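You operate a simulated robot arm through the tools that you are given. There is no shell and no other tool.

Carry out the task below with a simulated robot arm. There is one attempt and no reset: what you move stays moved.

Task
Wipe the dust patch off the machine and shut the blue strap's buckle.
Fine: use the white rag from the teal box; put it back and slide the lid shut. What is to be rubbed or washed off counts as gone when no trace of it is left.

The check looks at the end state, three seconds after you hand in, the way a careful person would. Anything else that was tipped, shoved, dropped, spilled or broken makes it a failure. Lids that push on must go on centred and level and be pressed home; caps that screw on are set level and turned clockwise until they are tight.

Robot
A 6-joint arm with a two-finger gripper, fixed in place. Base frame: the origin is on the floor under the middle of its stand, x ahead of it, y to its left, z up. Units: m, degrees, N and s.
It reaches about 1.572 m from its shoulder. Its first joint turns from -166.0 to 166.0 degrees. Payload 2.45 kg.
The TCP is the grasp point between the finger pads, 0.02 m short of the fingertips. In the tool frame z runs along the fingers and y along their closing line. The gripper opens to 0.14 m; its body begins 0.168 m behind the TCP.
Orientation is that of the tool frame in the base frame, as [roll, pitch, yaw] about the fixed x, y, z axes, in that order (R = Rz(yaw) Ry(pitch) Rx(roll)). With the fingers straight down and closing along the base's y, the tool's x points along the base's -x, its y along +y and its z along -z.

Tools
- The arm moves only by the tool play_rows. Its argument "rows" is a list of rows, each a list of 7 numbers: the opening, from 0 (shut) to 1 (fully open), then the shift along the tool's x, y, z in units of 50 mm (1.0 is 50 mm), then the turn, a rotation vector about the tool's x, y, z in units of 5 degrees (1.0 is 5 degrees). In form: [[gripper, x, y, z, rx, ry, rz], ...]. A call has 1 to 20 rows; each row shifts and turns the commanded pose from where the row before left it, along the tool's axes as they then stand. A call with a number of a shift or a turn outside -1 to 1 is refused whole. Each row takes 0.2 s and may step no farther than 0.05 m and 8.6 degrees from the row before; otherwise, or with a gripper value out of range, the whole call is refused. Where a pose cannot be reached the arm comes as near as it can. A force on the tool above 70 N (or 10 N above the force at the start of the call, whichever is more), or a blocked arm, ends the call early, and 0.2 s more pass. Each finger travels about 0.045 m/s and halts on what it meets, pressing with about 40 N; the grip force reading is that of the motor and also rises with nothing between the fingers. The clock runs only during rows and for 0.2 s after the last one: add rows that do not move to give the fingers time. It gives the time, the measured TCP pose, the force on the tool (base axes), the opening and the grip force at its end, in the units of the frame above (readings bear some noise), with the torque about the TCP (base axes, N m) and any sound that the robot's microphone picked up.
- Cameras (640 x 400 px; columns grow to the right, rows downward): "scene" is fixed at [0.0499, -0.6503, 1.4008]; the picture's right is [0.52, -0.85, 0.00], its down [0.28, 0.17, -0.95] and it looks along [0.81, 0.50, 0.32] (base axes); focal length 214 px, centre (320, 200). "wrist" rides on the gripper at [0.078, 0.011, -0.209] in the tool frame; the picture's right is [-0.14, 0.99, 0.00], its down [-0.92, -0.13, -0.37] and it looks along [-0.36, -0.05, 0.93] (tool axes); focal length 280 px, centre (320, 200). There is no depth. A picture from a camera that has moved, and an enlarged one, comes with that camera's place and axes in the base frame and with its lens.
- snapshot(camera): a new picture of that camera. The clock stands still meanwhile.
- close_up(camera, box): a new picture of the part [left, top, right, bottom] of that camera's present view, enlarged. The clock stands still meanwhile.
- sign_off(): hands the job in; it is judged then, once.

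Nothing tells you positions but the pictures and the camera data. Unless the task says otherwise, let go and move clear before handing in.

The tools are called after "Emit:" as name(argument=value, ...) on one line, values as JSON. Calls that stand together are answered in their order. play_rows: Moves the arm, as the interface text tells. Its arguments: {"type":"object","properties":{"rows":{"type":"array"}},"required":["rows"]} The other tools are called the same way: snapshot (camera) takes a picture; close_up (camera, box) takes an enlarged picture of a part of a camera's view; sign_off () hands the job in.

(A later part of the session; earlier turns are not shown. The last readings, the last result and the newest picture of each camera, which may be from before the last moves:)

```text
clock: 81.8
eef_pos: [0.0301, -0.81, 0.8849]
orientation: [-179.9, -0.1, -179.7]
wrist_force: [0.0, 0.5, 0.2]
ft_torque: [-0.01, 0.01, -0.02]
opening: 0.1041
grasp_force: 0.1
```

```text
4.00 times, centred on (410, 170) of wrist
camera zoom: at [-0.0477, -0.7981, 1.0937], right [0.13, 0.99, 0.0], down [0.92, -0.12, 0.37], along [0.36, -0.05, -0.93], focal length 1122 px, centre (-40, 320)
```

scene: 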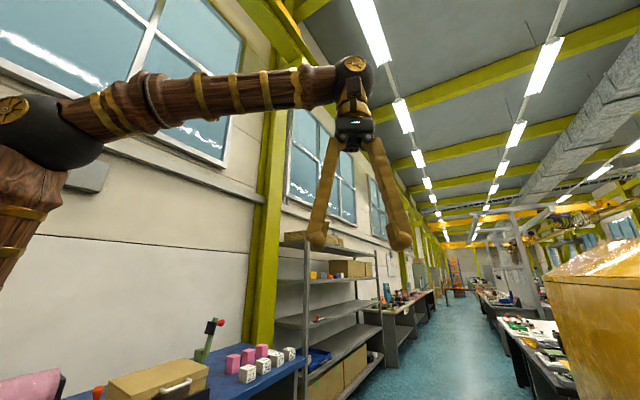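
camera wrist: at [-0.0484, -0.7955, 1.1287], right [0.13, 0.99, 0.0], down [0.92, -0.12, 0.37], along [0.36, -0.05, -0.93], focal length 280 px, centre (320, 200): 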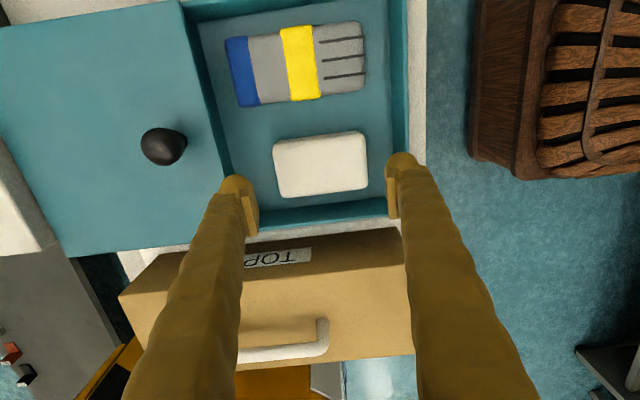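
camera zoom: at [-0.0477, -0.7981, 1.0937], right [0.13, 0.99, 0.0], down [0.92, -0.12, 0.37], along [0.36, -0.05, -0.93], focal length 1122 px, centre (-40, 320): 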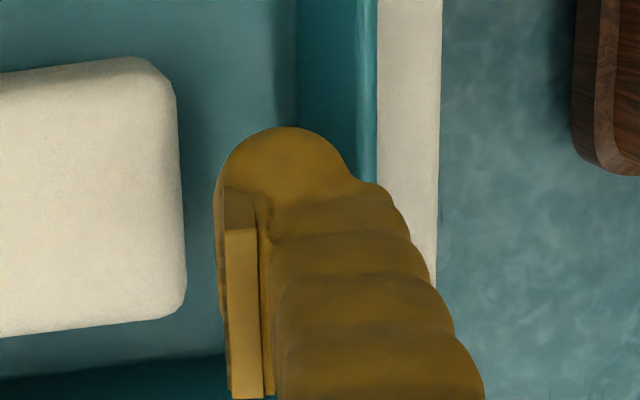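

Both fingers now clear the lid edge and wall by 3–4 mm. I'll descend in small steps.

Emit:
play_rows(rows=[[0.745, 0, 0, 0.15, 0, 0, 0], [0.745, 0, 0, 0.15, 0, 0, 0], [0.745, 0, 0, 0.15, 0, 0, 0], [0.745, 0, 0, 0.1, 0, 0, 0], [0.745, 0, 0, 0, 0, 0, 0]])

Emit:
snapshot(camera="wrist")

```text
clock: 83.0
eef_pos: [0.03, -0.8084, 0.8568]
orientation: [180.0, 0.0, -179.9]
wrist_force: [0.1, 0.2, 0.1]
ft_torque: [0.01, 0.0, 0.01]
opening: 0.1043
grasp_force: 0.0
```

```text
taken
camera wrist: at [-0.0478, -0.7972, 1.066], right [0.13, 0.99, 0.0], down [0.92, -0.12, 0.37], along [0.36, -0.05, -0.93], focal length 280 px, centre (320, 200)
```

wrist: 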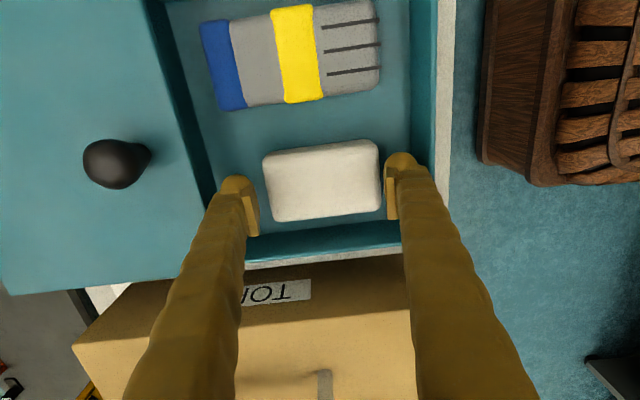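

No contact so far; the fingers are inside the box on either side of the rag. I'll go on down gently.

Emit:
play_rows(rows=[[0.745, 0, 0, 0.1, 0, 0, 0], [0.745, 0, 0, 0.1, 0, 0, 0], [0.745, 0, 0, 0.1, 0, 0, 0], [0.745, 0, 0, 0, 0, 0, 0]])

Emit:
close_up(camera="wrist", box=[200, 120, 440, 270])

```text
clock: 84.0
eef_pos: [0.0318, -0.8086, 0.8425]
orientation: [-180.0, -0.1, -179.7]
wrist_force: [-0.5, 0.7, 0.5]
ft_torque: [-0.01, 0.01, -0.02]
opening: 0.1043
grasp_force: 0.1
```

```text
2.67 times, centred on (320, 195) of wrist
camera zoom: at [-0.0474, -0.7969, 1.0517], right [0.13, 0.99, 0.0], down [0.92, -0.12, 0.37], along [0.36, -0.05, -0.93], focal length 748 px, centre (320, 213)
```

zoom: 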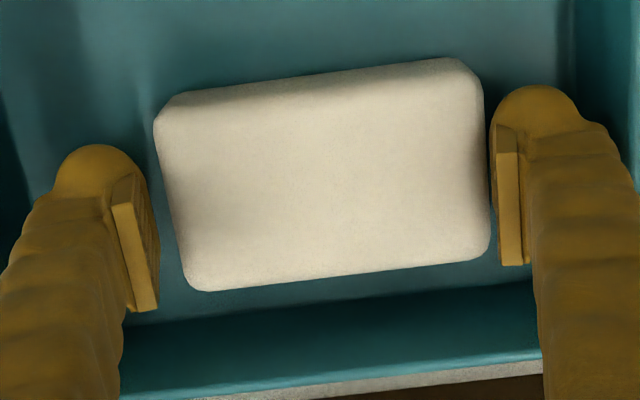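

Emit:
play_rows(rows=[[0.745, 0, 0, 0.08, 0, 0, 0], [0.745, 0, 0, 0.08, 0, 0, 0], [0.745, 0, 0, 0, 0, 0, 0]])

Emit:
close_up(camera="wrist", box=[200, 120, 440, 270])

```text
clock: 84.8
eef_pos: [0.0304, -0.808, 0.8341]
orientation: [179.9, -0.1, -179.7]
wrist_force: [-0.1, 0.9, 0.2]
ft_torque: [0.0, 0.0, 0.02]
opening: 0.1046
grasp_force: 0.0
```

```text
2.67 times, centred on (320, 195) of wrist
camera zoom: at [-0.0474, -0.7978, 1.0438], right [0.13, 0.99, 0.0], down [0.92, -0.12, 0.37], along [0.36, -0.05, -0.93], focal length 748 px, centre (320, 213)
```

zoom: 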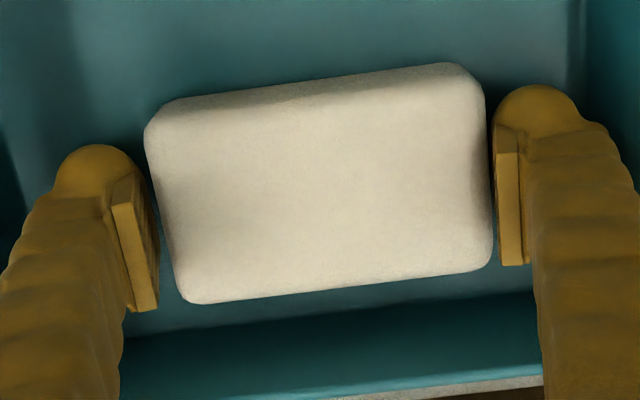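

Emit:
play_rows(rows=[[0.745, 0, 0, 0.06, 0, 0, 0], [0.745, 0, 0, 0, 0, 0, 0]])

Emit:
play_rows(rows=[[0.745, 0, 0, 0.06, 0, 0, 0], [0.745, 0, 0, 0, 0, 0, 0]])

```text
clock: 85.5
eef_pos: [0.0297, -0.8087, 0.8324]
orientation: [-180.0, -0.1, -179.8]
wrist_force: [0.2, -0.1, -0.2]
ft_torque: [0.03, -0.01, 0.02]
opening: 0.1043
grasp_force: 0.4
```

```text
clock: 86.0
eef_pos: [0.032, -0.8081, 0.8283]
orientation: [-180.0, -0.1, -179.7]
wrist_force: [0.7, -0.1, -0.2]
ft_torque: [-0.03, -0.01, 0.02]
opening: 0.1049
grasp_force: 0.6
```

The tips are still clear of the box floor at z≈0.808 and beside the rag. I'll close on it now.

Emit:
play_rows(rows=[[0.6, 0, 0, 0, 0, 0, 0], [0.6, 0, 0, 0, 0, 0, 0], [0.6, 0, 0, 0, 0, 0, 0], [0.6, 0, 0, 0, 0, 0, 0]])

Emit:
close_up(camera="wrist", box=[200, 120, 440, 270])

```text
clock: 87.0
eef_pos: [0.0303, -0.8079, 0.8279]
orientation: [180.0, -0.1, -179.7]
wrist_force: [-0.2, -0.6, 1.4]
ft_torque: [-0.06, 0.01, 0.01]
opening: 0.1018
grasp_force: 39.5
```

```text
2.67 times, centred on (320, 195) of wrist
camera zoom: at [-0.0471, -0.7969, 1.0377], right [0.13, 0.99, 0.0], down [0.92, -0.12, 0.37], along [0.36, -0.05, -0.93], focal length 748 px, centre (320, 213)
```

zoom: 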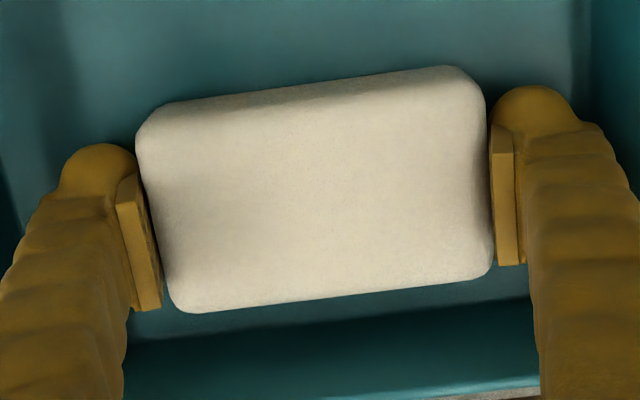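

The rag is gripped (102 mm, 39.5 N). I'll lift slowly and check that it comes along.

Emit:
play_rows(rows=[[0.55, 0, 0, -0.1, 0, 0, 0], [0.55, 0, 0, -0.2, 0, 0, 0], [0.55, 0, 0, -0.3, 0, 0, 0], [0.55, 0, 0, -0.4, 0, 0, 0], [0.55, 0, 0, -0.5, 0, 0, 0], [0.55, 0, 0, -0.5, 0, 0, 0], [0.55, 0, 0, 0, 0, 0, 0]])

Emit:
snapshot(camera="wrist")

```text
clock: 88.7
eef_pos: [0.0308, -0.8059, 0.9306]
orientation: [180.0, -0.1, -179.6]
wrist_force: [0.9, -0.8, -0.5]
ft_torque: [-0.01, 0.0, 0.0]
opening: 0.1019
grasp_force: 40.1
```

```text
taken
camera wrist: at [-0.0474, -0.7947, 1.1397], right [0.13, 0.99, 0.0], down [0.92, -0.12, 0.37], along [0.36, -0.05, -0.93], focal length 280 px, centre (320, 200)
```

wrist: 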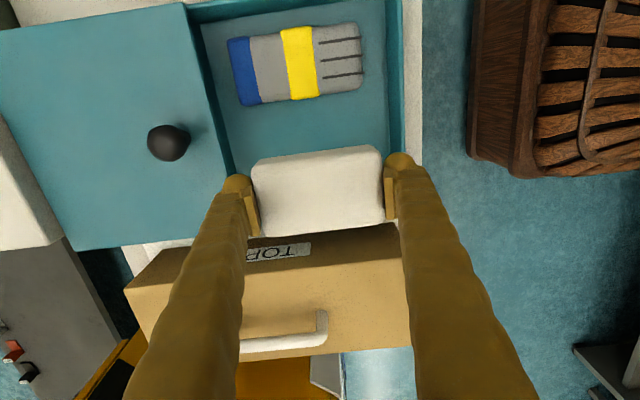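

The rag is held well and the brush stayed in place. I'll rise and carry it around to the front of the dust patch.

Emit:
play_rows(rows=[[0.55, 0, 0, -0.9, 0, 0, 0], [0.55, 0, 0, -0.9, 0, 0, 0], [0.55, 0, 0, -0.9, 0, 0, 0], [0.55, 0, 0, -0.9, 0, 0, 0], [0.55, -0.78, 0.58, -0.1, 0, 0, 0], [0.55, -0.78, 0.58, 0, 0, 0, 0], [0.55, -0.78, 0.58, 0, 0, 0, 0], [0.55, -0.78, 0.58, 0, 0, 0, 0], [0.55, -0.78, 0.58, 0, 0, 0, 0], [0.55, -0.78, 0.58, 0, 0, 0, 0], [0.55, -0.78, 0.58, 0, 0, 0, 0], [0.55, -0.78, 0.58, 0, 0, 0, 0], [0.55, -0.78, 0.58, 0, 0, 0, 0], [0.55, -0.78, 0.58, 0, 0, 0, 0], [0.55, -0.78, 0.58, 0, 0, 0, 0], [0.55, -0.78, 0.58, 0, 0, 0, 0], [0.55, -0.9, 0, 0, 0, 0, 0], [0.55, -0.9, 0, 0, 0, 0, 0], [0.55, 0, 0, 0, 0, 0, 0]])

Emit:
play_rows(rows=[[0.55, 0, 0, 0, 1, 0, 0], [0.55, 0, 0, 0, 1, 0, 0], [0.55, 0, 0, 0, 1, 0, 0], [0.55, 0, 0, 0, 1, 0, 0], [0.55, 0, 0, 0, 1, 0, 0], [0.55, 0, 0, 0, 1, 0, 0], [0.55, 0, 0, 0, 1, 0, 0], [0.55, 0, 0, 0, 1, 0, 0], [0.55, 0, 0, 0, 1, 0, 0], [0.55, 0, 0, 0, 1, 0, 0], [0.55, 0, 0, 0, 1, 0, 0], [0.55, 0, 0, 0, 1, 0, 0], [0.55, 0, 0, 0, 1, 0, 0], [0.55, 0, 0, 0, 1, 0, 0], [0.55, 0, 0, 0, 1, 0, 0], [0.55, 0, 0, 0, 1, 0, 0], [0.55, 0, 0, 0, 1, 0, 0], [0.55, 0, 0, 0, 1, 0, 0], [0.55, 0, 0, 0, 0, 0, 0]])

Emit:
snapshot(camera="wrist")

```text
clock: 92.7
eef_pos: [0.587, -0.4558, 1.1121]
orientation: [180.0, 0.0, -179.7]
wrist_force: [-0.4, -0.7, -0.9]
ft_torque: [-0.02, 0.0, -0.01]
opening: 0.1013
grasp_force: 39.6
```

```text
clock: 96.7
eef_pos: [0.5888, -0.4565, 1.112]
orientation: [-89.9, -0.1, -179.7]
wrist_force: [0.7, 0.3, -0.9]
ft_torque: [-0.01, -0.01, 0.02]
opening: 0.101
grasp_force: 40.8
```

```text
taken
camera wrist: at [0.5082, -0.2484, 1.1017], right [0.14, 0.0, -0.99], down [0.92, 0.37, 0.13], along [0.37, -0.93, 0.05], focal length 280 px, centre (320, 200)
```

wrist: 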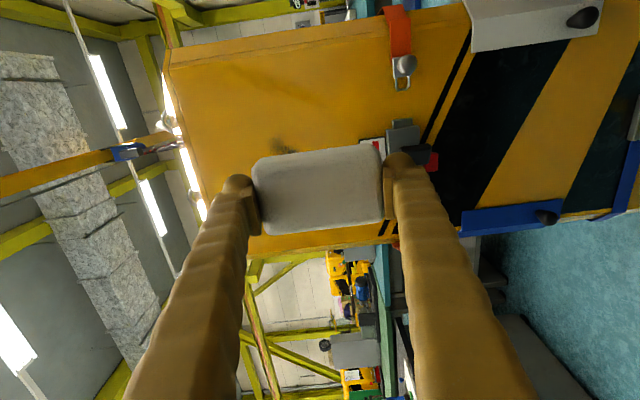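

The rag faces the machine squarely with the dust patch just behind it. I'll move to the left end of the patch (x≈0.56, z≈1.193) and approach the surface slowly.

Emit:
play_rows(rows=[[0.55, 0.58, -0.6, 0, 0, 0, 0], [0.55, 0, -0.9, 0, 0, 0, 0], [0.55, 0, -0.12, 0.9, 0, 0, 0], [0.55, 0, 0, 0.9, 0, 0, 0], [0.55, 0, 0, 0.9, 0, 0, 0], [0.55, 0, 0, 0.9, 0, 0, 0], [0.55, 0, 0, 0.9, 0, 0, 0], [0.55, 0, 0, 0.7, 0, 0, 0], [0.55, 0, 0, 0.5, 0, 0, 0], [0.55, 0, 0, 0, 0, 0, 0]])

Emit:
snapshot(camera="wrist")

```text
clock: 98.8
eef_pos: [0.5624, -0.745, 1.1943]
orientation: [-90.0, -0.1, -179.6]
wrist_force: [-0.4, 0.2, 0.0]
ft_torque: [0.01, 0.03, 0.01]
opening: 0.1004
grasp_force: 39.4
```

```text
taken
camera wrist: at [0.4822, -0.5356, 1.1844], right [0.14, 0.0, -0.99], down [0.92, 0.37, 0.13], along [0.37, -0.93, 0.05], focal length 280 px, centre (320, 200)
```

wrist: 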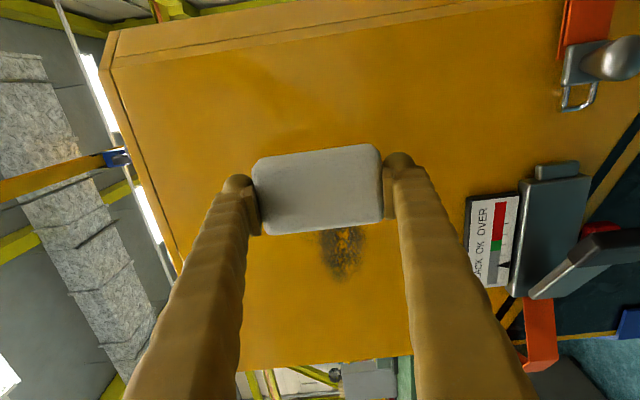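

The remaining part of the patch is visible below the rag in the picture (x up to about 0.72). I'll now approach the surface.

Emit:
play_rows(rows=[[0.55, 0, 0, 0.3, 0, 0, 0], [0.55, 0, 0, 0.3, 0, 0, 0], [0.55, 0, 0, 0.2, 0, 0, 0], [0.55, 0, 0, 0.2, 0, 0, 0], [0.55, 0, 0, 0, 0, 0, 0]])

Emit:
play_rows(rows=[[0.55, 0, 0, 0.1, 0, 0, 0], [0.55, 0, 0, 0.1, 0, 0, 0], [0.55, 0, 0, 0, 0, 0, 0]])

```text
clock: 100.0
eef_pos: [0.5604, -0.7929, 1.1961]
orientation: [-90.0, -0.1, -179.8]
wrist_force: [0.3, -1.0, -1.4]
ft_torque: [0.03, -0.02, 0.02]
opening: 0.1007
grasp_force: 40.0
```

```text
clock: 100.8
eef_pos: [0.5623, -0.801, 1.1944]
orientation: [-90.0, -0.2, -179.7]
wrist_force: [-0.3, -0.2, -0.8]
ft_torque: [0.01, -0.01, -0.02]
opening: 0.1005
grasp_force: 40.5
```

Emit:
play_rows(rows=[[0.55, 0, 0, 0.1, 0, 0, 0], [0.55, 0, 0, 0, 0, 0, 0]])

Emit:
play_rows(rows=[[0.55, 0, 0, 0.1, 0, 0, 0], [0.55, 0, 0, 0, 0, 0, 0]])

Emit:
snapshot(camera="wrist")

```text
clock: 101.5
eef_pos: [0.5623, -0.8048, 1.1939]
orientation: [-90.0, -0.2, -179.6]
wrist_force: [-9.5, 59.3, -3.8]
ft_torque: [-0.66, -0.08, -0.91]
opening: 0.1004
grasp_force: 39.9
```

```text
clock: 101.7
eef_pos: [0.5638, -0.8058, 1.1942]
orientation: [-90.0, -0.1, -179.5]
wrist_force: [-6.0, 28.4, 3.4]
ft_torque: [-0.15, 0.01, -0.46]
opening: 0.1006
grasp_force: 39.8
stopped in row 1: the force on the tool passed its limit at 83 N (the readings are from after the stop); the commanded pose is now the measured one
```

```text
taken
camera wrist: at [0.483, -0.5963, 1.1837], right [0.14, 0.0, -0.99], down [0.92, 0.37, 0.13], along [0.37, -0.93, 0.05], focal length 280 px, centre (320, 200)
```

wrist: 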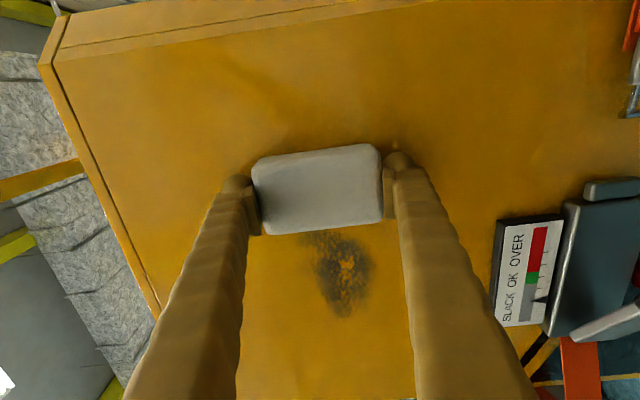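

The rag is in contact with about 28 N. I'll wipe toward +x in short steps and watch the result.

Emit:
play_rows(rows=[[0.55, -0.2, 0, 0, 0, 0, 0], [0.55, -0.3, 0, 0, 0, 0, 0], [0.55, -0.3, 0, 0, 0, 0, 0], [0.55, -0.3, 0, 0, 0, 0, 0], [0.55, -0.3, 0, 0, 0, 0, 0], [0.55, 0, 0, 0, 0, 0, 0]])

Emit:
snapshot(camera="wrist")

```text
clock: 103.1
eef_pos: [0.6331, -0.805, 1.1924]
orientation: [-90.0, -0.2, -179.7]
wrist_force: [-0.3, 2.7, 0.3]
ft_torque: [0.05, -0.02, -0.03]
opening: 0.1007
grasp_force: 40.4
```

```text
taken
camera wrist: at [0.5523, -0.5962, 1.1834], right [0.14, 0.0, -0.99], down [0.92, 0.37, 0.13], along [0.37, -0.93, 0.05], focal length 280 px, centre (320, 200)
```

wrist: 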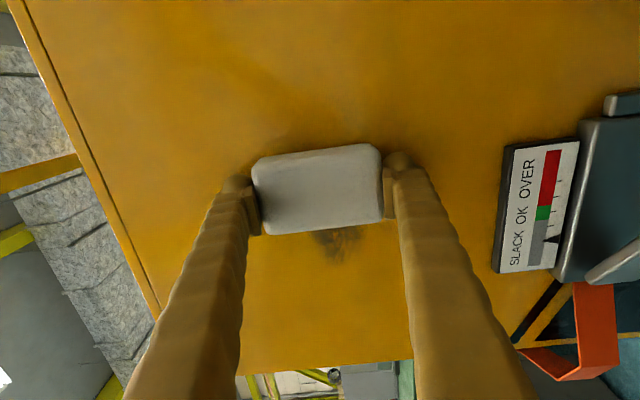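

The wiped side looks clean so far, but the contact became light. I'll press about 1.5 mm more and continue.

Emit:
play_rows(rows=[[0.55, 0, 0, 0.03, 0, 0, 0], [0.55, 0, 0, 0, 0, 0, 0]])

Emit:
play_rows(rows=[[0.55, -0.3, 0, 0, 0, 0, 0], [0.55, -0.3, 0, 0, 0, 0, 0], [0.55, -0.3, 0, 0, 0, 0, 0], [0.55, -0.3, 0, 0, 0, 0, 0], [0.55, -0.3, 0, 0, 0, 0, 0], [0.55, -0.3, 0, 0, 0, 0, 0], [0.55, -0.3, 0, 0, 0, 0, 0], [0.55, 0, 0, 0, 0, 0, 0]])

Emit:
snapshot(camera="wrist")

```text
clock: 103.7
eef_pos: [0.6321, -0.8062, 1.1935]
orientation: [-90.1, -0.1, -179.6]
wrist_force: [-12.6, 43.1, -1.3]
ft_torque: [-0.09, 0.02, -0.59]
opening: 0.1003
grasp_force: 40.2
```

```text
clock: 105.5
eef_pos: [0.7387, -0.8055, 1.1925]
orientation: [-90.1, -0.2, -179.6]
wrist_force: [-1.2, 9.5, -1.5]
ft_torque: [-0.02, 0.06, -0.11]
opening: 0.1007
grasp_force: 40.0
```

```text
taken
camera wrist: at [0.6592, -0.5965, 1.1825], right [0.14, 0.0, -0.99], down [0.92, 0.38, 0.13], along [0.37, -0.93, 0.05], focal length 280 px, centre (320, 200)
```

wrist: 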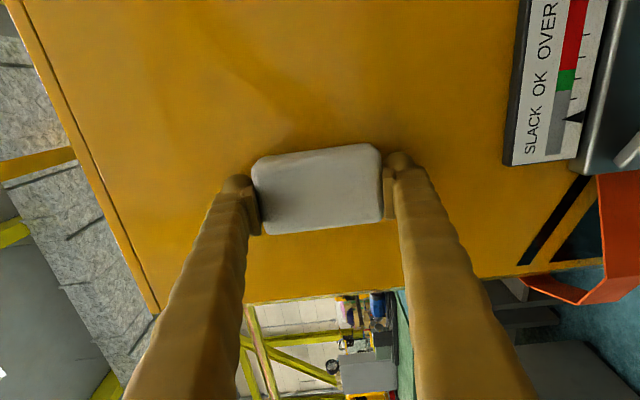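

The patch seems to be gone behind the rag's path. I'll zoom in on that area.

Emit:
close_up(camera="wrist", box=[180, 30, 440, 192])

```text
2.46 times, centred on (310, 111) of wrist
camera zoom: at [0.6592, -0.5965, 1.1825], right [0.14, 0.0, -0.99], down [0.92, 0.38, 0.13], along [0.37, -0.93, 0.05], focal length 690 px, centre (345, 419)
```

zoom: 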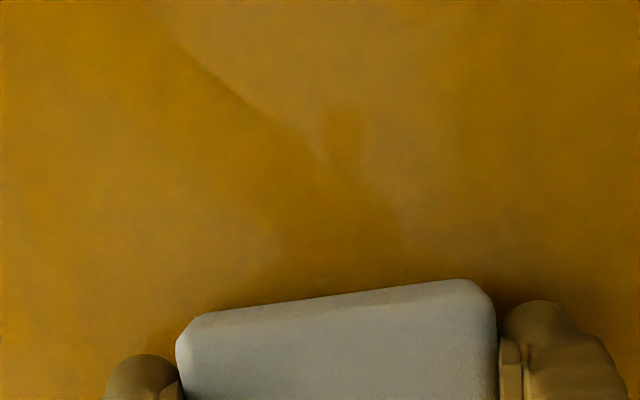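

It looks clean apart from shadows. For thoroughness I'll make a return pass 2 cm higher and another 2 cm lower.

Emit:
play_rows(rows=[[0.55, 0, -0.2, 0.01, 0, 0, 0], [0.55, 0, -0.2, 0, 0, 0, 0], [0.55, 0.3, 0, 0, 0, 0, 0], [0.55, 0.3, 0, 0, 0, 0, 0], [0.55, 0.3, 0, 0, 0, 0, 0], [0.55, 0.3, 0, 0, 0, 0, 0], [0.55, 0.3, 0, 0, 0, 0, 0], [0.55, 0.3, 0, 0, 0, 0, 0], [0.55, 0.3, 0, 0, 0, 0, 0], [0.55, 0.3, 0, 0, 0, 0, 0], [0.55, 0.3, 0, 0, 0, 0, 0], [0.55, 0.3, 0, 0, 0, 0, 0], [0.55, 0.3, 0, 0, 0, 0, 0], [0.55, 0.3, 0, 0, 0, 0, 0], [0.55, 0, 0, 0, 0, 0, 0]])

```text
clock: 107.9
eef_pos: [0.6069, -0.8059, 1.2155]
orientation: [-90.0, -0.1, -179.6]
wrist_force: [-2.4, 22.6, 1.9]
ft_torque: [0.05, 0.04, -0.8]
opening: 0.1011
grasp_force: 40.1
stopped in row 12: the force on the tool passed its limit at 72 N (the readings are from after the stop); the commanded pose is now the measured one
```

Emit:
play_rows(rows=[[0.55, 0.2, 0, -0.005, 0, 0, 0], [0.55, 0.2, 0, -0.005, 0, 0, 0], [0.55, 0.2, 0, 0, 0, 0, 0], [0.55, 0.2, 0, 0, 0, 0, 0], [0.55, 0.2, 0, 0, 0, 0, 0], [0.55, 0, 0, 0, 0, 0, 0]])

Emit:
close_up(camera="wrist", box=[180, 130, 440, 400])

```text
clock: 109.3
eef_pos: [0.5573, -0.8065, 1.2155]
orientation: [-90.0, -0.1, -179.5]
wrist_force: [16.8, 48.3, -2.9]
ft_torque: [-0.02, -0.01, -0.93]
opening: 0.1014
grasp_force: 39.9
```

```text
1.48 times, centred on (310, 265) of wrist
camera zoom: at [0.4769, -0.5977, 1.2042], right [0.14, 0.0, -0.99], down [0.92, 0.38, 0.13], along [0.37, -0.93, 0.05], focal length 415 px, centre (335, 104)
```

zoom: 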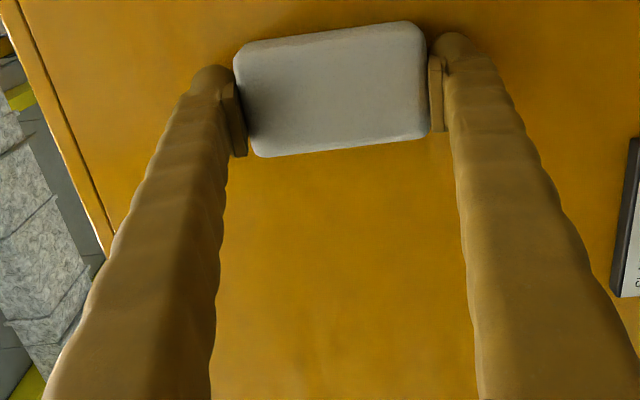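

Clean so far. One more pass at a lower height.

Emit:
play_rows(rows=[[0.55, 0, 0.29, -0.015, 0, 0, 0], [0.55, 0, 0.29, 0, 0, 0, 0], [0.55, 0, 0.29, 0, 0, 0, 0], [0.55, -0.3, 0, 0, 0, 0, 0], [0.55, -0.3, 0, 0, 0, 0, 0], [0.55, -0.3, 0, 0, 0, 0, 0], [0.55, -0.3, 0, 0, 0, 0, 0], [0.55, -0.3, 0, 0, 0, 0, 0], [0.55, -0.3, 0, 0, 0, 0, 0], [0.55, -0.3, 0, 0, 0, 0, 0], [0.55, -0.3, 0, 0, 0, 0, 0], [0.55, -0.3, 0, 0, 0, 0, 0], [0.55, -0.3, 0, 0, 0, 0, 0], [0.55, -0.3, 0, 0, 0, 0, 0], [0.55, -0.3, 0, 0, 0, 0, 0], [0.55, 0, 0, 0, 0, 0, 0]])

```text
clock: 112.7
eef_pos: [0.7368, -0.8051, 1.1707]
orientation: [-90.0, -0.2, -179.5]
wrist_force: [-0.5, 0.1, 0.1]
ft_torque: [-0.03, 0.0, 0.01]
opening: 0.1011
grasp_force: 40.3
```

Now I'll back away and inspect the whole area.

Emit:
play_rows(rows=[[0.55, 0, 0, -0.5, 0, 0, 0], [0.55, 0, 0, -1, 0, 0, 0], [0.55, 0, 0, -1, 0, 0, 0], [0.55, 0, 0, -1, 0, 0, 0], [0.55, 0, 0, -1, 0, 0, 0], [0.55, 0, 0.9, 0, 0, 0, 0], [0.55, 0, 0.9, 0, 0, 0, 0], [0.55, 0, 0, 0, 0, 0, 0]])

Emit:
snapshot(camera="wrist")

Emit:
close_up(camera="wrist", box=[100, 50, 320, 190])

```text
clock: 114.5
eef_pos: [0.7384, -0.579, 1.0795]
orientation: [-89.9, -0.1, -179.5]
wrist_force: [1.0, -0.3, -0.4]
ft_torque: [-0.05, 0.03, 0.02]
opening: 0.1009
grasp_force: 39.9
```

```text
taken
camera wrist: at [0.6578, -0.3713, 1.069], right [0.14, 0.0, -0.99], down [0.92, 0.38, 0.13], along [0.37, -0.93, 0.05], focal length 280 px, centre (320, 200)
```

wrist: 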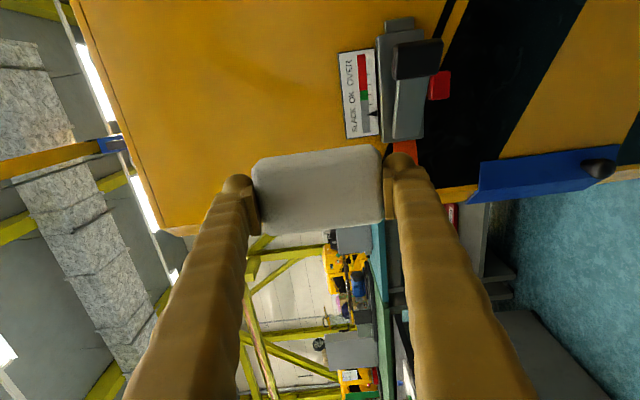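

```text
2.86 times, centred on (210, 120) of wrist
camera zoom: at [0.6578, -0.3713, 1.069], right [0.14, 0.0, -0.99], down [0.92, 0.38, 0.13], along [0.37, -0.93, 0.05], focal length 801 px, centre (634, 429)
```

zoom: 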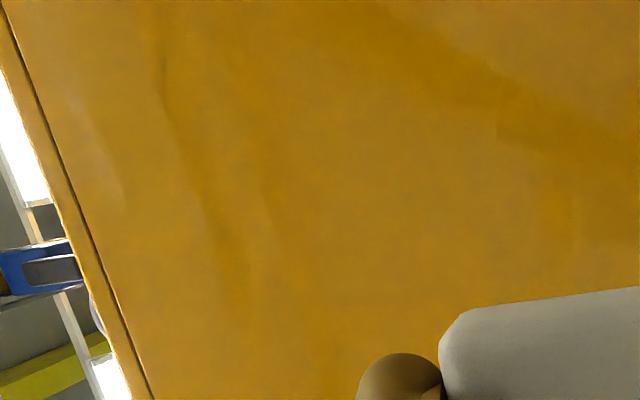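

Emit:
close_up(camera="wrist", box=[110, 0, 330, 138])

```text
2.90 times, centred on (220, 69) of wrist
camera zoom: at [0.6578, -0.3713, 1.069], right [0.14, 0.0, -0.99], down [0.92, 0.38, 0.13], along [0.37, -0.93, 0.05], focal length 813 px, centre (610, 580)
```

zoom: 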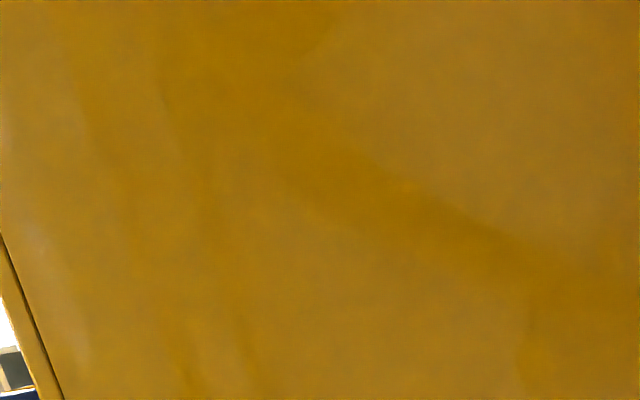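

The face looks clean from here. I'll step further back and tilt for one more inspection view on the way to the box.

Emit:
play_rows(rows=[[0.55, 0.6, 0, -0.75, 0, 0, 0], [0.55, 0.6, 0, -0.75, 0, 0, 0], [0.55, 0.6, 0, -0.75, 0, 0, 0], [0.55, 0.6, 0, -0.75, 0, 0, 0], [0.55, 0, 0, 0, -1, 0, 0], [0.55, 0, 0, 0, -1, 0, 0], [0.55, 0, 0, 0, -1, 0, 0], [0.55, 0, 0, 0, -1, 0, 0], [0.55, 0, 0, 0, -1, 0, 0], [0.55, 0, 0, 0, -1, 0, 0], [0.55, 0, 0, 0, -1, 0, 0], [0.55, 0, 0, 0, -1, 0, 0], [0.55, 0, 0, 0, 0, 0, 0]])

Emit:
snapshot(camera="wrist")

Emit:
close_up(camera="wrist", box=[50, 100, 210, 240])

```text
clock: 117.3
eef_pos: [0.6147, -0.4295, 1.0815]
orientation: [-130.1, -0.1, -179.4]
wrist_force: [0.5, -0.4, 0.2]
ft_torque: [0.01, 0.02, 0.0]
opening: 0.1004
grasp_force: 39.9
```

```text
taken
camera wrist: at [0.5345, -0.2635, 1.2077], right [0.13, 0.64, -0.76], down [0.92, 0.21, 0.33], along [0.37, -0.74, -0.56], focal length 280 px, centre (320, 200)
```

wrist: 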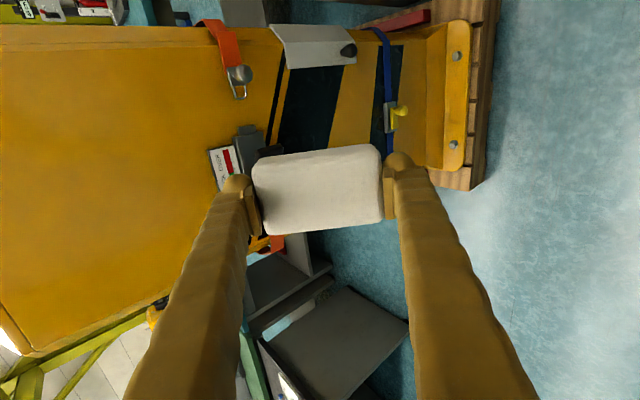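

```text
2.86 times, centred on (130, 170) of wrist
camera zoom: at [0.5345, -0.2635, 1.2077], right [0.13, 0.64, -0.76], down [0.92, 0.21, 0.33], along [0.37, -0.74, -0.56], focal length 801 px, centre (863, 286)
```

zoom: 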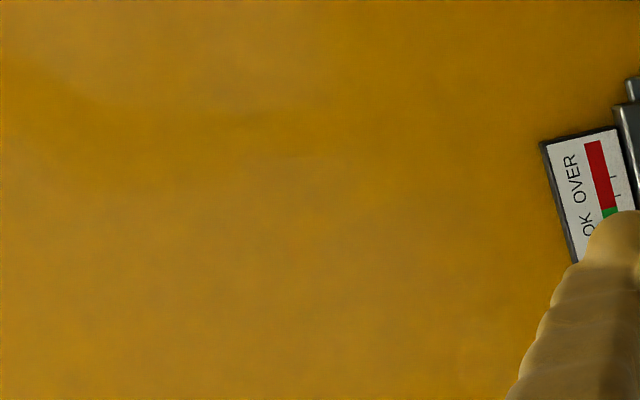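

The dust patch is completely gone. I'll check the buckle from here as well, then take the rag back.

Emit:
close_up(camera="wrist", box=[360, 80, 430, 150])

Emit:
play_rows(rows=[[0.55, 0, 0, 0, -1, 0, 0], [0.55, 0, 0, 0, -1, 0, 0], [0.55, 0, 0, 0, -1, 0, 0], [0.55, 0, 0, 0, -1, 0, 0], [0.55, 0, 0, 0, -1, 0, 0], [0.55, 0, 0, 0, -1, 0, 0], [0.55, 0, 0, 0, -1, 0, 0], [0.55, 0, 0, 0, -1, 0, 0], [0.55, 0, 0, 0, -1, 0, 0], [0.55, 0, 0, 0, -1, 0, 0], [0.55, 0, 0, 0, 0, 0, 0]])

```text
5.71 times, centred on (395, 115) of wrist
camera zoom: at [0.5345, -0.2635, 1.2077], right [0.13, 0.64, -0.76], down [0.92, 0.21, 0.33], along [0.37, -0.74, -0.56], focal length 1602 px, centre (-109, 686)
```

zoom: 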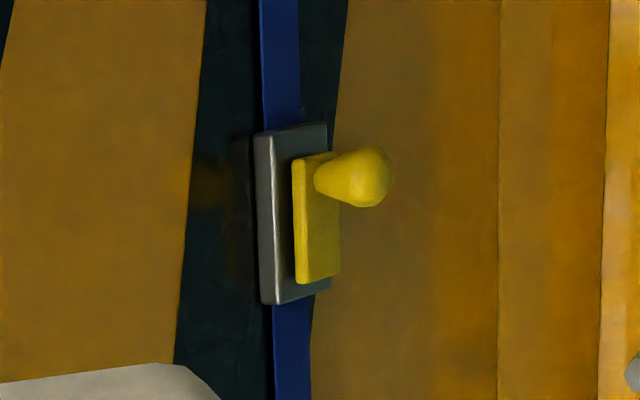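

```text
clock: 119.7
eef_pos: [0.6136, -0.4305, 1.0817]
orientation: [179.9, -0.2, -179.4]
wrist_force: [-1.0, 0.9, -0.8]
ft_torque: [0.01, 0.02, -0.02]
opening: 0.1005
grasp_force: 39.6
```

The buckle stays shut. The tool is vertical again; I'll carry the rag back over the box.

Emit:
play_rows(rows=[[0.55, 0.778, -0.503, 0, 0, 0, 0.06], [0.55, 0.778, -0.503, 0, 0, 0, 0], [0.55, 0.778, -0.503, 0, 0, 0, 0], [0.55, 0.778, -0.503, 0, 0, 0, 0], [0.55, 0.778, -0.503, 0, 0, 0, 0], [0.55, 0.778, -0.503, 0, 0, 0, 0], [0.55, 0.778, -0.503, 0, 0, 0, 0], [0.55, 0.778, -0.503, 0, 0, 0, 0], [0.55, 0.778, -0.503, 0, 0, 0, 0], [0.55, 0.778, -0.503, 0, 0, 0, 0], [0.55, 0.778, -0.503, 0, 0, 0, 0], [0.55, 0.778, -0.503, 0, 0, 0, 0], [0.55, 0.778, -0.503, 0, 0, 0, 0], [0.55, 0.778, -0.503, 0, 0, 0, 0], [0.55, 0.778, -0.503, 0, 0, 0, 0], [0.55, 0, 0, 0, 0, 0, 0], [0.55, 0, 0, 0, 0, 0, 0]])

Emit:
snapshot(camera="wrist")

```text
clock: 123.3
eef_pos: [0.0316, -0.8083, 1.0807]
orientation: [-179.9, -0.1, -179.8]
wrist_force: [0.3, -0.5, -0.5]
ft_torque: [0.0, -0.04, 0.0]
opening: 0.1002
grasp_force: 39.9
```

```text
taken
camera wrist: at [-0.0484, -0.7966, 1.2903], right [0.13, 0.99, 0.0], down [0.92, -0.13, 0.37], along [0.36, -0.05, -0.93], focal length 280 px, centre (320, 200)
```

wrist: 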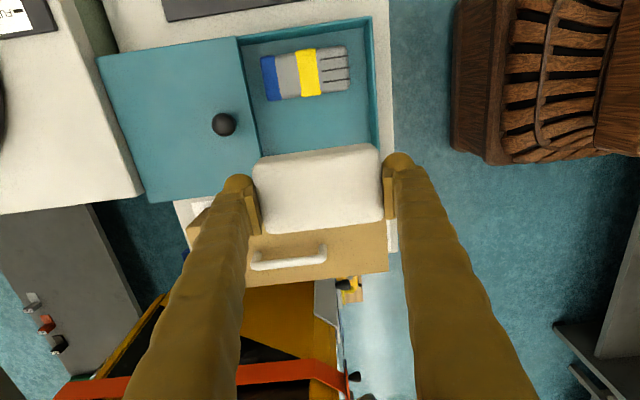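

Emit:
play_rows(rows=[[0.55, 0.02, 0, 0.9, 0, 0, 0], [0.55, 0, 0, 0.9, 0, 0, 0], [0.55, 0, 0, 0.9, 0, 0, 0], [0.55, 0, 0, 0.8, 0, 0, 0], [0.55, 0, 0, 0, 0, 0, 0]])

Emit:
snapshot(camera="wrist")

Emit:
close_up(camera="wrist", box=[200, 100, 440, 250])

```text
clock: 124.5
eef_pos: [0.0292, -0.8061, 0.907]
orientation: [179.9, -0.1, -179.9]
wrist_force: [0.1, -0.2, -0.8]
ft_torque: [-0.02, 0.01, 0.02]
opening: 0.1003
grasp_force: 39.7
```

```text
taken
camera wrist: at [-0.0493, -0.7949, 1.1166], right [0.13, 0.99, 0.0], down [0.92, -0.13, 0.37], along [0.36, -0.05, -0.93], focal length 280 px, centre (320, 200)
```

wrist: 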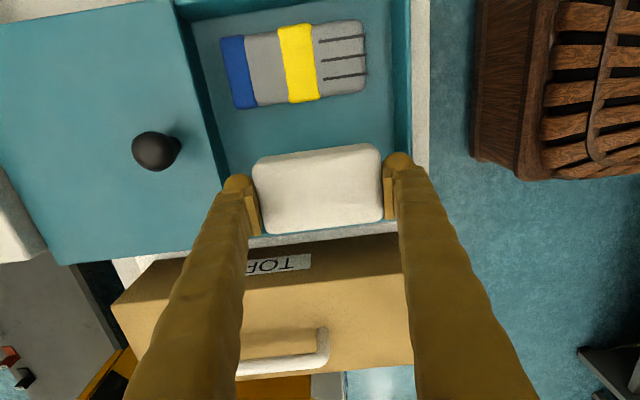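

```text
2.67 times, centred on (320, 175) of wrist
camera zoom: at [-0.0493, -0.7949, 1.1166], right [0.13, 0.99, 0.0], down [0.92, -0.13, 0.37], along [0.36, -0.05, -0.93], focal length 748 px, centre (320, 267)
```

zoom: 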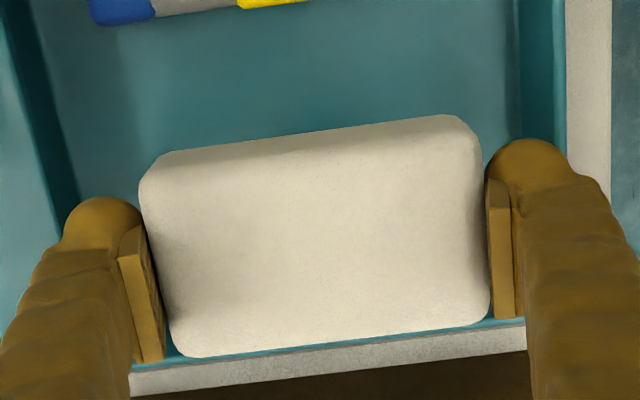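

Emit:
play_rows(rows=[[0.55, -0.01, -0.045, 0, 0, 0, 0], [0.55, 0, 0, 0.2, 0, 0, 0], [0.55, 0, 0, 0.2, 0, 0, 0], [0.55, 0, 0, 0, 0, 0, 0]])

Emit:
close_up(camera="wrist", box=[190, 130, 290, 230])

Emit:
close_up(camera="wrist", box=[360, 120, 460, 220])

```text
clock: 125.5
eef_pos: [0.0304, -0.809, 0.8867]
orientation: [-179.9, -0.1, -179.9]
wrist_force: [0.4, 0.4, -1.0]
ft_torque: [-0.01, 0.0, 0.0]
opening: 0.1
grasp_force: 40.0
```

```text
4.00 times, centred on (240, 180) of wrist
camera zoom: at [-0.0483, -0.799, 1.097], right [0.13, 0.99, 0.0], down [0.92, -0.13, 0.37], along [0.36, -0.05, -0.93], focal length 1122 px, centre (640, 280)
```

zoom: 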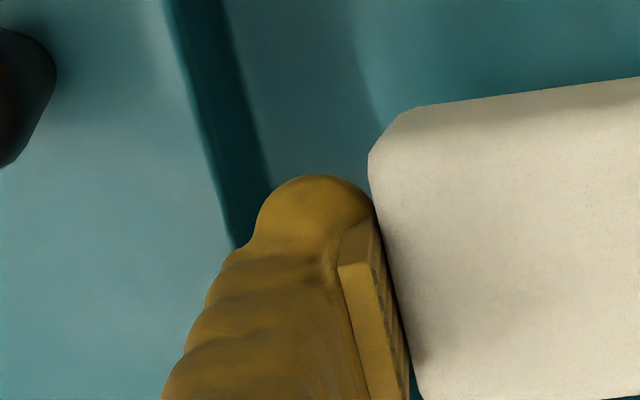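

```text
4.00 times, centred on (410, 170) of wrist
camera zoom: at [-0.0483, -0.799, 1.097], right [0.13, 0.99, 0.0], down [0.92, -0.13, 0.37], along [0.36, -0.05, -0.93], focal length 1122 px, centre (-40, 320)
```

zoom: 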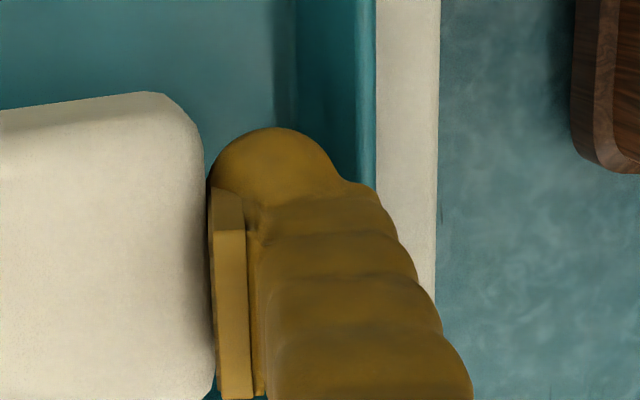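

Clearances are fine on both sides. I'll lower the rag into the box.

Emit:
play_rows(rows=[[0.55, 0, 0, 0.2, 0, 0, 0], [0.55, 0, 0, 0.2, 0, 0, 0], [0.55, 0, 0, 0.2, 0, 0, 0], [0.55, 0, 0, 0.2, 0, 0, 0], [0.55, 0, 0, 0.1, 0, 0, 0], [0.55, 0, 0, 0, 0, 0, 0]])

Emit:
play_rows(rows=[[0.55, 0, 0, 0.06, 0, 0, 0], [0.55, 0, 0, 0.06, 0, 0, 0], [0.55, 0, 0, 0, 0, 0, 0]])

```text
clock: 126.9
eef_pos: [0.0289, -0.8111, 0.8413]
orientation: [-180.0, -0.1, -179.9]
wrist_force: [-0.8, 0.7, -0.4]
ft_torque: [0.0, -0.01, -0.03]
opening: 0.1
grasp_force: 39.7
```

```text
clock: 127.7
eef_pos: [0.0293, -0.8094, 0.8346]
orientation: [180.0, -0.1, -179.8]
wrist_force: [0.3, 0.8, -0.6]
ft_torque: [-0.01, 0.03, -0.01]
opening: 0.0997
grasp_force: 39.5
```

Emit:
play_rows(rows=[[0.55, 0, 0, 0.06, 0, 0, 0], [0.55, 0, 0, 0, 0, 0, 0]])

Emit:
play_rows(rows=[[0.55, 0, 0, 0.05, 0, 0, 0], [0.55, 0, 0, 0, 0, 0, 0]])

Emit:
close_up(camera="wrist", box=[200, 120, 440, 270])

```text
clock: 128.3
eef_pos: [0.0295, -0.8102, 0.8335]
orientation: [-179.8, -0.1, -180.0]
wrist_force: [-3.1, 3.1, 19.6]
ft_torque: [-0.57, -0.28, -0.04]
opening: 0.1
grasp_force: 39.9
```

```text
clock: 128.9
eef_pos: [0.0291, -0.8105, 0.8326]
orientation: [-179.9, -0.1, -179.9]
wrist_force: [-8.0, 10.5, 66.3]
ft_torque: [0.37, 0.29, -0.16]
opening: 0.1001
grasp_force: 39.8
```

```text
2.67 times, centred on (320, 195) of wrist
camera zoom: at [-0.0481, -0.7991, 1.0419], right [0.14, 0.99, 0.0], down [0.92, -0.12, 0.37], along [0.36, -0.05, -0.93], focal length 748 px, centre (320, 213)
```

zoom: 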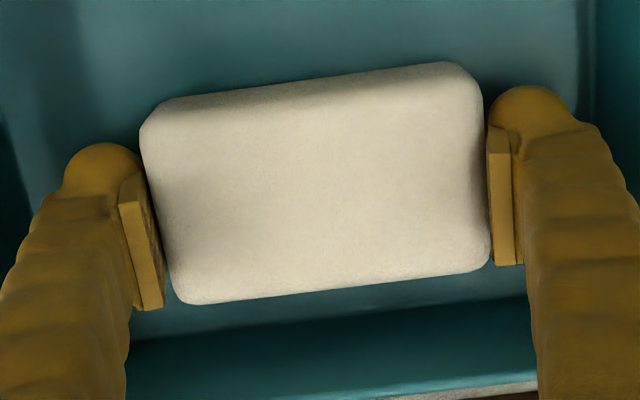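

The rag touches the box floor. I'll ease the pressure and open the fingers just enough to let go.

Emit:
play_rows(rows=[[0.55, 0, 0, -0.03, 0, 0, 0], [0.735, 0, 0, 0, 0, 0, 0], [0.735, 0, 0, 0, 0, 0, 0], [0.735, 0, 0, 0, 0, 0, 0]])

Emit:
close_up(camera="wrist", box=[200, 120, 440, 270])

```text
clock: 129.9
eef_pos: [0.0305, -0.8108, 0.8319]
orientation: [180.0, 0.1, -179.9]
wrist_force: [-0.6, 0.6, 0.3]
ft_torque: [0.0, 0.02, 0.0]
opening: 0.1041
grasp_force: 10.2
```

```text
2.67 times, centred on (320, 195) of wrist
camera zoom: at [-0.0483, -0.8001, 1.0411], right [0.14, 0.99, 0.0], down [0.92, -0.13, 0.37], along [0.36, -0.05, -0.93], focal length 748 px, centre (320, 213)
```

zoom: 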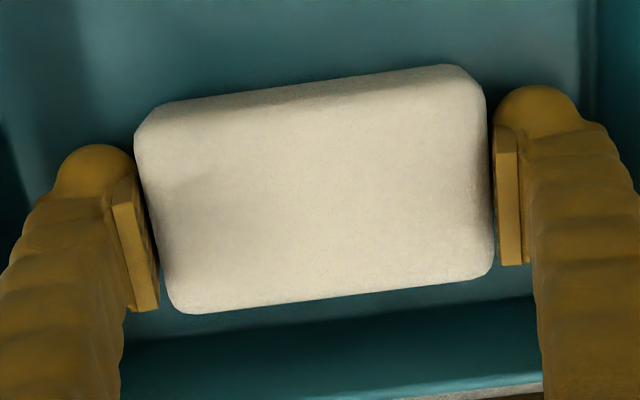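

Emit:
play_rows(rows=[[0.764, 0, 0, 0, 0, 0, 0], [0.764, 0, 0, 0, 0, 0, 0], [0.764, 0, 0, 0, 0, 0, 0]])

Emit:
close_up(camera="wrist", box=[200, 120, 440, 270])

```text
clock: 130.7
eef_pos: [0.0305, -0.8116, 0.8322]
orientation: [-180.0, -0.1, -179.8]
wrist_force: [0.0, -0.6, 0.4]
ft_torque: [-0.04, 0.02, 0.0]
opening: 0.1069
grasp_force: 0.1
```

```text
2.67 times, centred on (320, 195) of wrist
camera zoom: at [-0.0483, -0.8002, 1.0415], right [0.14, 0.99, 0.0], down [0.92, -0.13, 0.37], along [0.36, -0.05, -0.93], focal length 748 px, centre (320, 213)
```

zoom: 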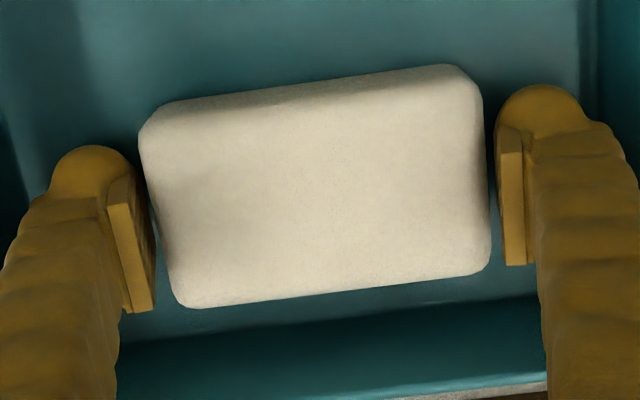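

Released, with clear gaps on both sides. I'll rise straight up, narrowing slightly once above the rag.

Emit:
play_rows(rows=[[0.764, 0, 0, -0.1, 0, 0, 0], [0.764, 0, 0, -0.15, 0, 0, 0], [0.75, 0, 0, -0.15, 0, 0, 0], [0.736, 0, 0, -0.2, 0, 0, 0], [0.736, 0, 0, -0.3, 0, 0, 0], [0.736, 0, 0, -0.4, 0, 0, 0], [0.736, 0, 0, -0.6, 0, 0, 0], [0.736, 0, 0, -0.8, 0, 0, 0], [0.736, 0, 0, -0.9, 0, 0, 0], [0.6, 0, 0, -0.5, 0, 0, 0], [0.6, 0, 0, 0, 0, 0, 0]])

Emit:
snapshot(camera="wrist")

```text
clock: 133.1
eef_pos: [0.0328, -0.8127, 1.0366]
orientation: [179.9, 0.0, -179.9]
wrist_force: [0.1, -0.1, 0.1]
ft_torque: [0.0, -0.01, 0.01]
opening: 0.0838
grasp_force: 0.1
```

```text
taken
camera wrist: at [-0.0462, -0.8021, 1.2458], right [0.13, 0.99, 0.0], down [0.92, -0.13, 0.37], along [0.36, -0.05, -0.93], focal length 280 px, centre (320, 200)
```

wrist: 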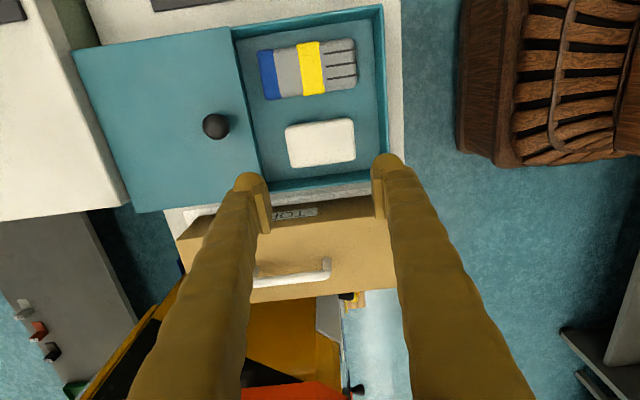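

The rag is back beside the brush. Now I'll go to the lid's knob, grip it along y, and slide the lid shut.

Emit:
play_rows(rows=[[0.5, 0.36, -0.8, 0, 0, 0, 0], [0.5, 0.36, -0.8, 0, 0, 0, 0], [0.5, 0.36, -0.8, 0, 0, 0, 0], [0.5, 0, 0, 0.7, 0, 0, 0], [0.5, 0, 0, 0.7, 0, 0, 0], [0.5, 0, 0, 0, 0, 0, 0]])

Emit:
snapshot(camera="wrist")

```text
clock: 134.5
eef_pos: [-0.0231, -0.9353, 0.9677]
orientation: [179.9, -0.1, 180.0]
wrist_force: [0.0, -0.8, -0.7]
ft_torque: [0.01, -0.02, -0.04]
opening: 0.0702
grasp_force: 0.0
```

```text
taken
camera wrist: at [-0.1015, -0.9247, 1.1771], right [0.13, 0.99, 0.0], down [0.92, -0.13, 0.37], along [0.36, -0.05, -0.93], focal length 280 px, centre (320, 200)
```

wrist: 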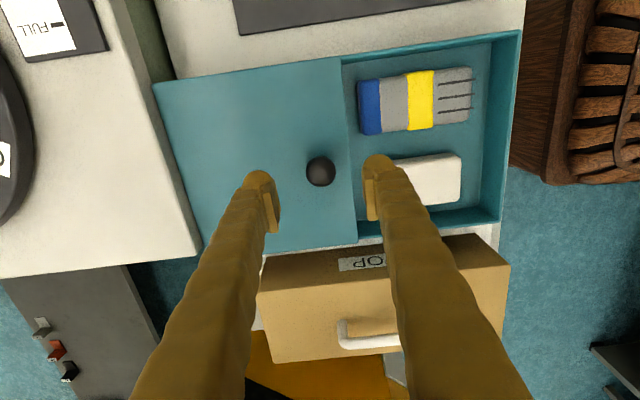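

The knob is centred between the fingers at (−0.023, −0.9355). I'll descend and grip it.

Emit:
play_rows(rows=[[0.5, 0, 0, 0.6, 0, 0, 0], [0.5, 0, 0, 0.5, 0, 0, 0], [0.5, 0, 0, 0.33, 0, 0, 0], [0.0, 0, 0, 0, 0, 0, 0], [0.0, 0, 0, 0, 0, 0, 0], [0.0, 0, 0, 0, 0, 0, 0], [0.0, 0, 0, 0, 0, 0, 0]])

Emit:
close_up(camera="wrist", box=[200, 80, 440, 230])

```text
clock: 136.1
eef_pos: [-0.0231, -0.9329, 0.8967]
orientation: [-179.9, -0.2, -179.9]
wrist_force: [0.0, -0.8, -3.4]
ft_torque: [-0.02, 0.07, 0.01]
opening: 0.0304
grasp_force: 38.1
```

```text
2.67 times, centred on (320, 155) of wrist
camera zoom: at [-0.1014, -0.9222, 1.1057], right [0.14, 0.99, 0.0], down [0.92, -0.13, 0.37], along [0.36, -0.05, -0.93], focal length 748 px, centre (320, 320)
```

zoom: 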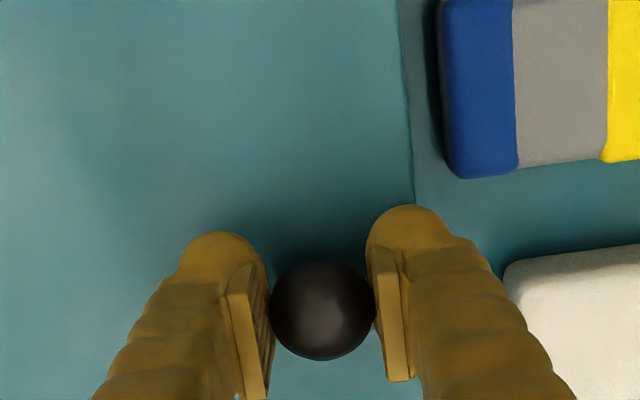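

Gripped. I'll slide the lid toward +y.

Emit:
play_rows(rows=[[0.0, 0, 0.2, 0, 0, 0, 0], [0.0, 0, 0.25, 0, 0, 0, 0], [0.0, 0, 0.25, 0, 0, 0, 0], [0.0, 0, 0.25, 0, 0, 0, 0], [0.0, 0, 0.25, 0, 0, 0, 0], [0.0, 0, 0.25, 0, 0, 0, 0], [0.0, 0, 0.25, 0, 0, 0, 0], [0.0, 0, 0, 0, 0, 0, 0]])

Emit:
snapshot(camera="wrist")

```text
clock: 137.9
eef_pos: [-0.0219, -0.8454, 0.8963]
orientation: [-180.0, 0.0, -179.9]
wrist_force: [-12.3, 0.3, 11.4]
ft_torque: [-0.01, 0.14, 0.01]
opening: 0.0307
grasp_force: 45.3
```

```text
taken
camera wrist: at [-0.1013, -0.835, 1.1055], right [0.14, 0.99, 0.0], down [0.92, -0.13, 0.37], along [0.36, -0.05, -0.93], focal length 280 px, centre (320, 200)
```

wrist: 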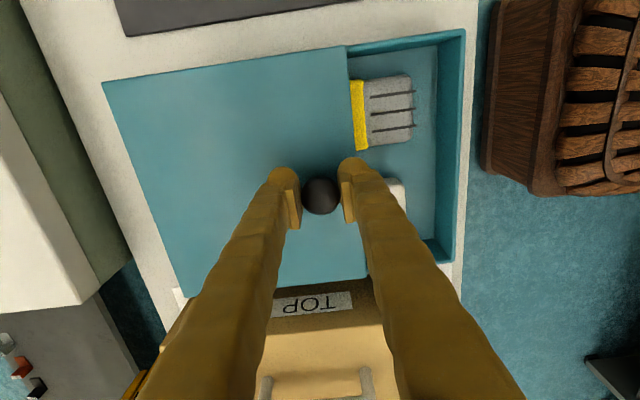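

Emit:
play_rows(rows=[[0.0, 0, 0.25, 0, 0, 0, 0], [0.0, 0, 0.25, 0, 0, 0, 0], [0.0, 0, 0.25, 0, 0, 0, 0], [0.0, 0, 0.25, 0, 0, 0, 0], [0.0, 0, 0.25, 0, 0, 0, 0], [0.0, 0, 0.2, 0, 0, 0, 0], [0.0, 0, 0, 0, 0, 0, 0]])

Emit:
close_up(camera="wrist", box=[100, 0, 500, 250])

```text
clock: 139.5
eef_pos: [-0.0233, -0.7716, 0.8935]
orientation: [179.8, -0.1, -179.9]
wrist_force: [9.9, 0.7, -9.7]
ft_torque: [-0.01, -0.12, 0.01]
opening: 0.0292
grasp_force: 44.8
```

```text
1.60 times, centred on (300, 125) of wrist
camera zoom: at [-0.1017, -0.7614, 1.1023], right [0.14, 0.99, 0.0], down [0.92, -0.13, 0.37], along [0.36, -0.05, -0.93], focal length 449 px, centre (352, 320)
```

zoom: 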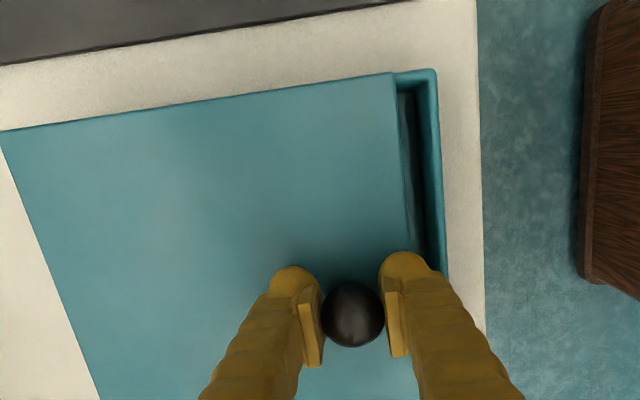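

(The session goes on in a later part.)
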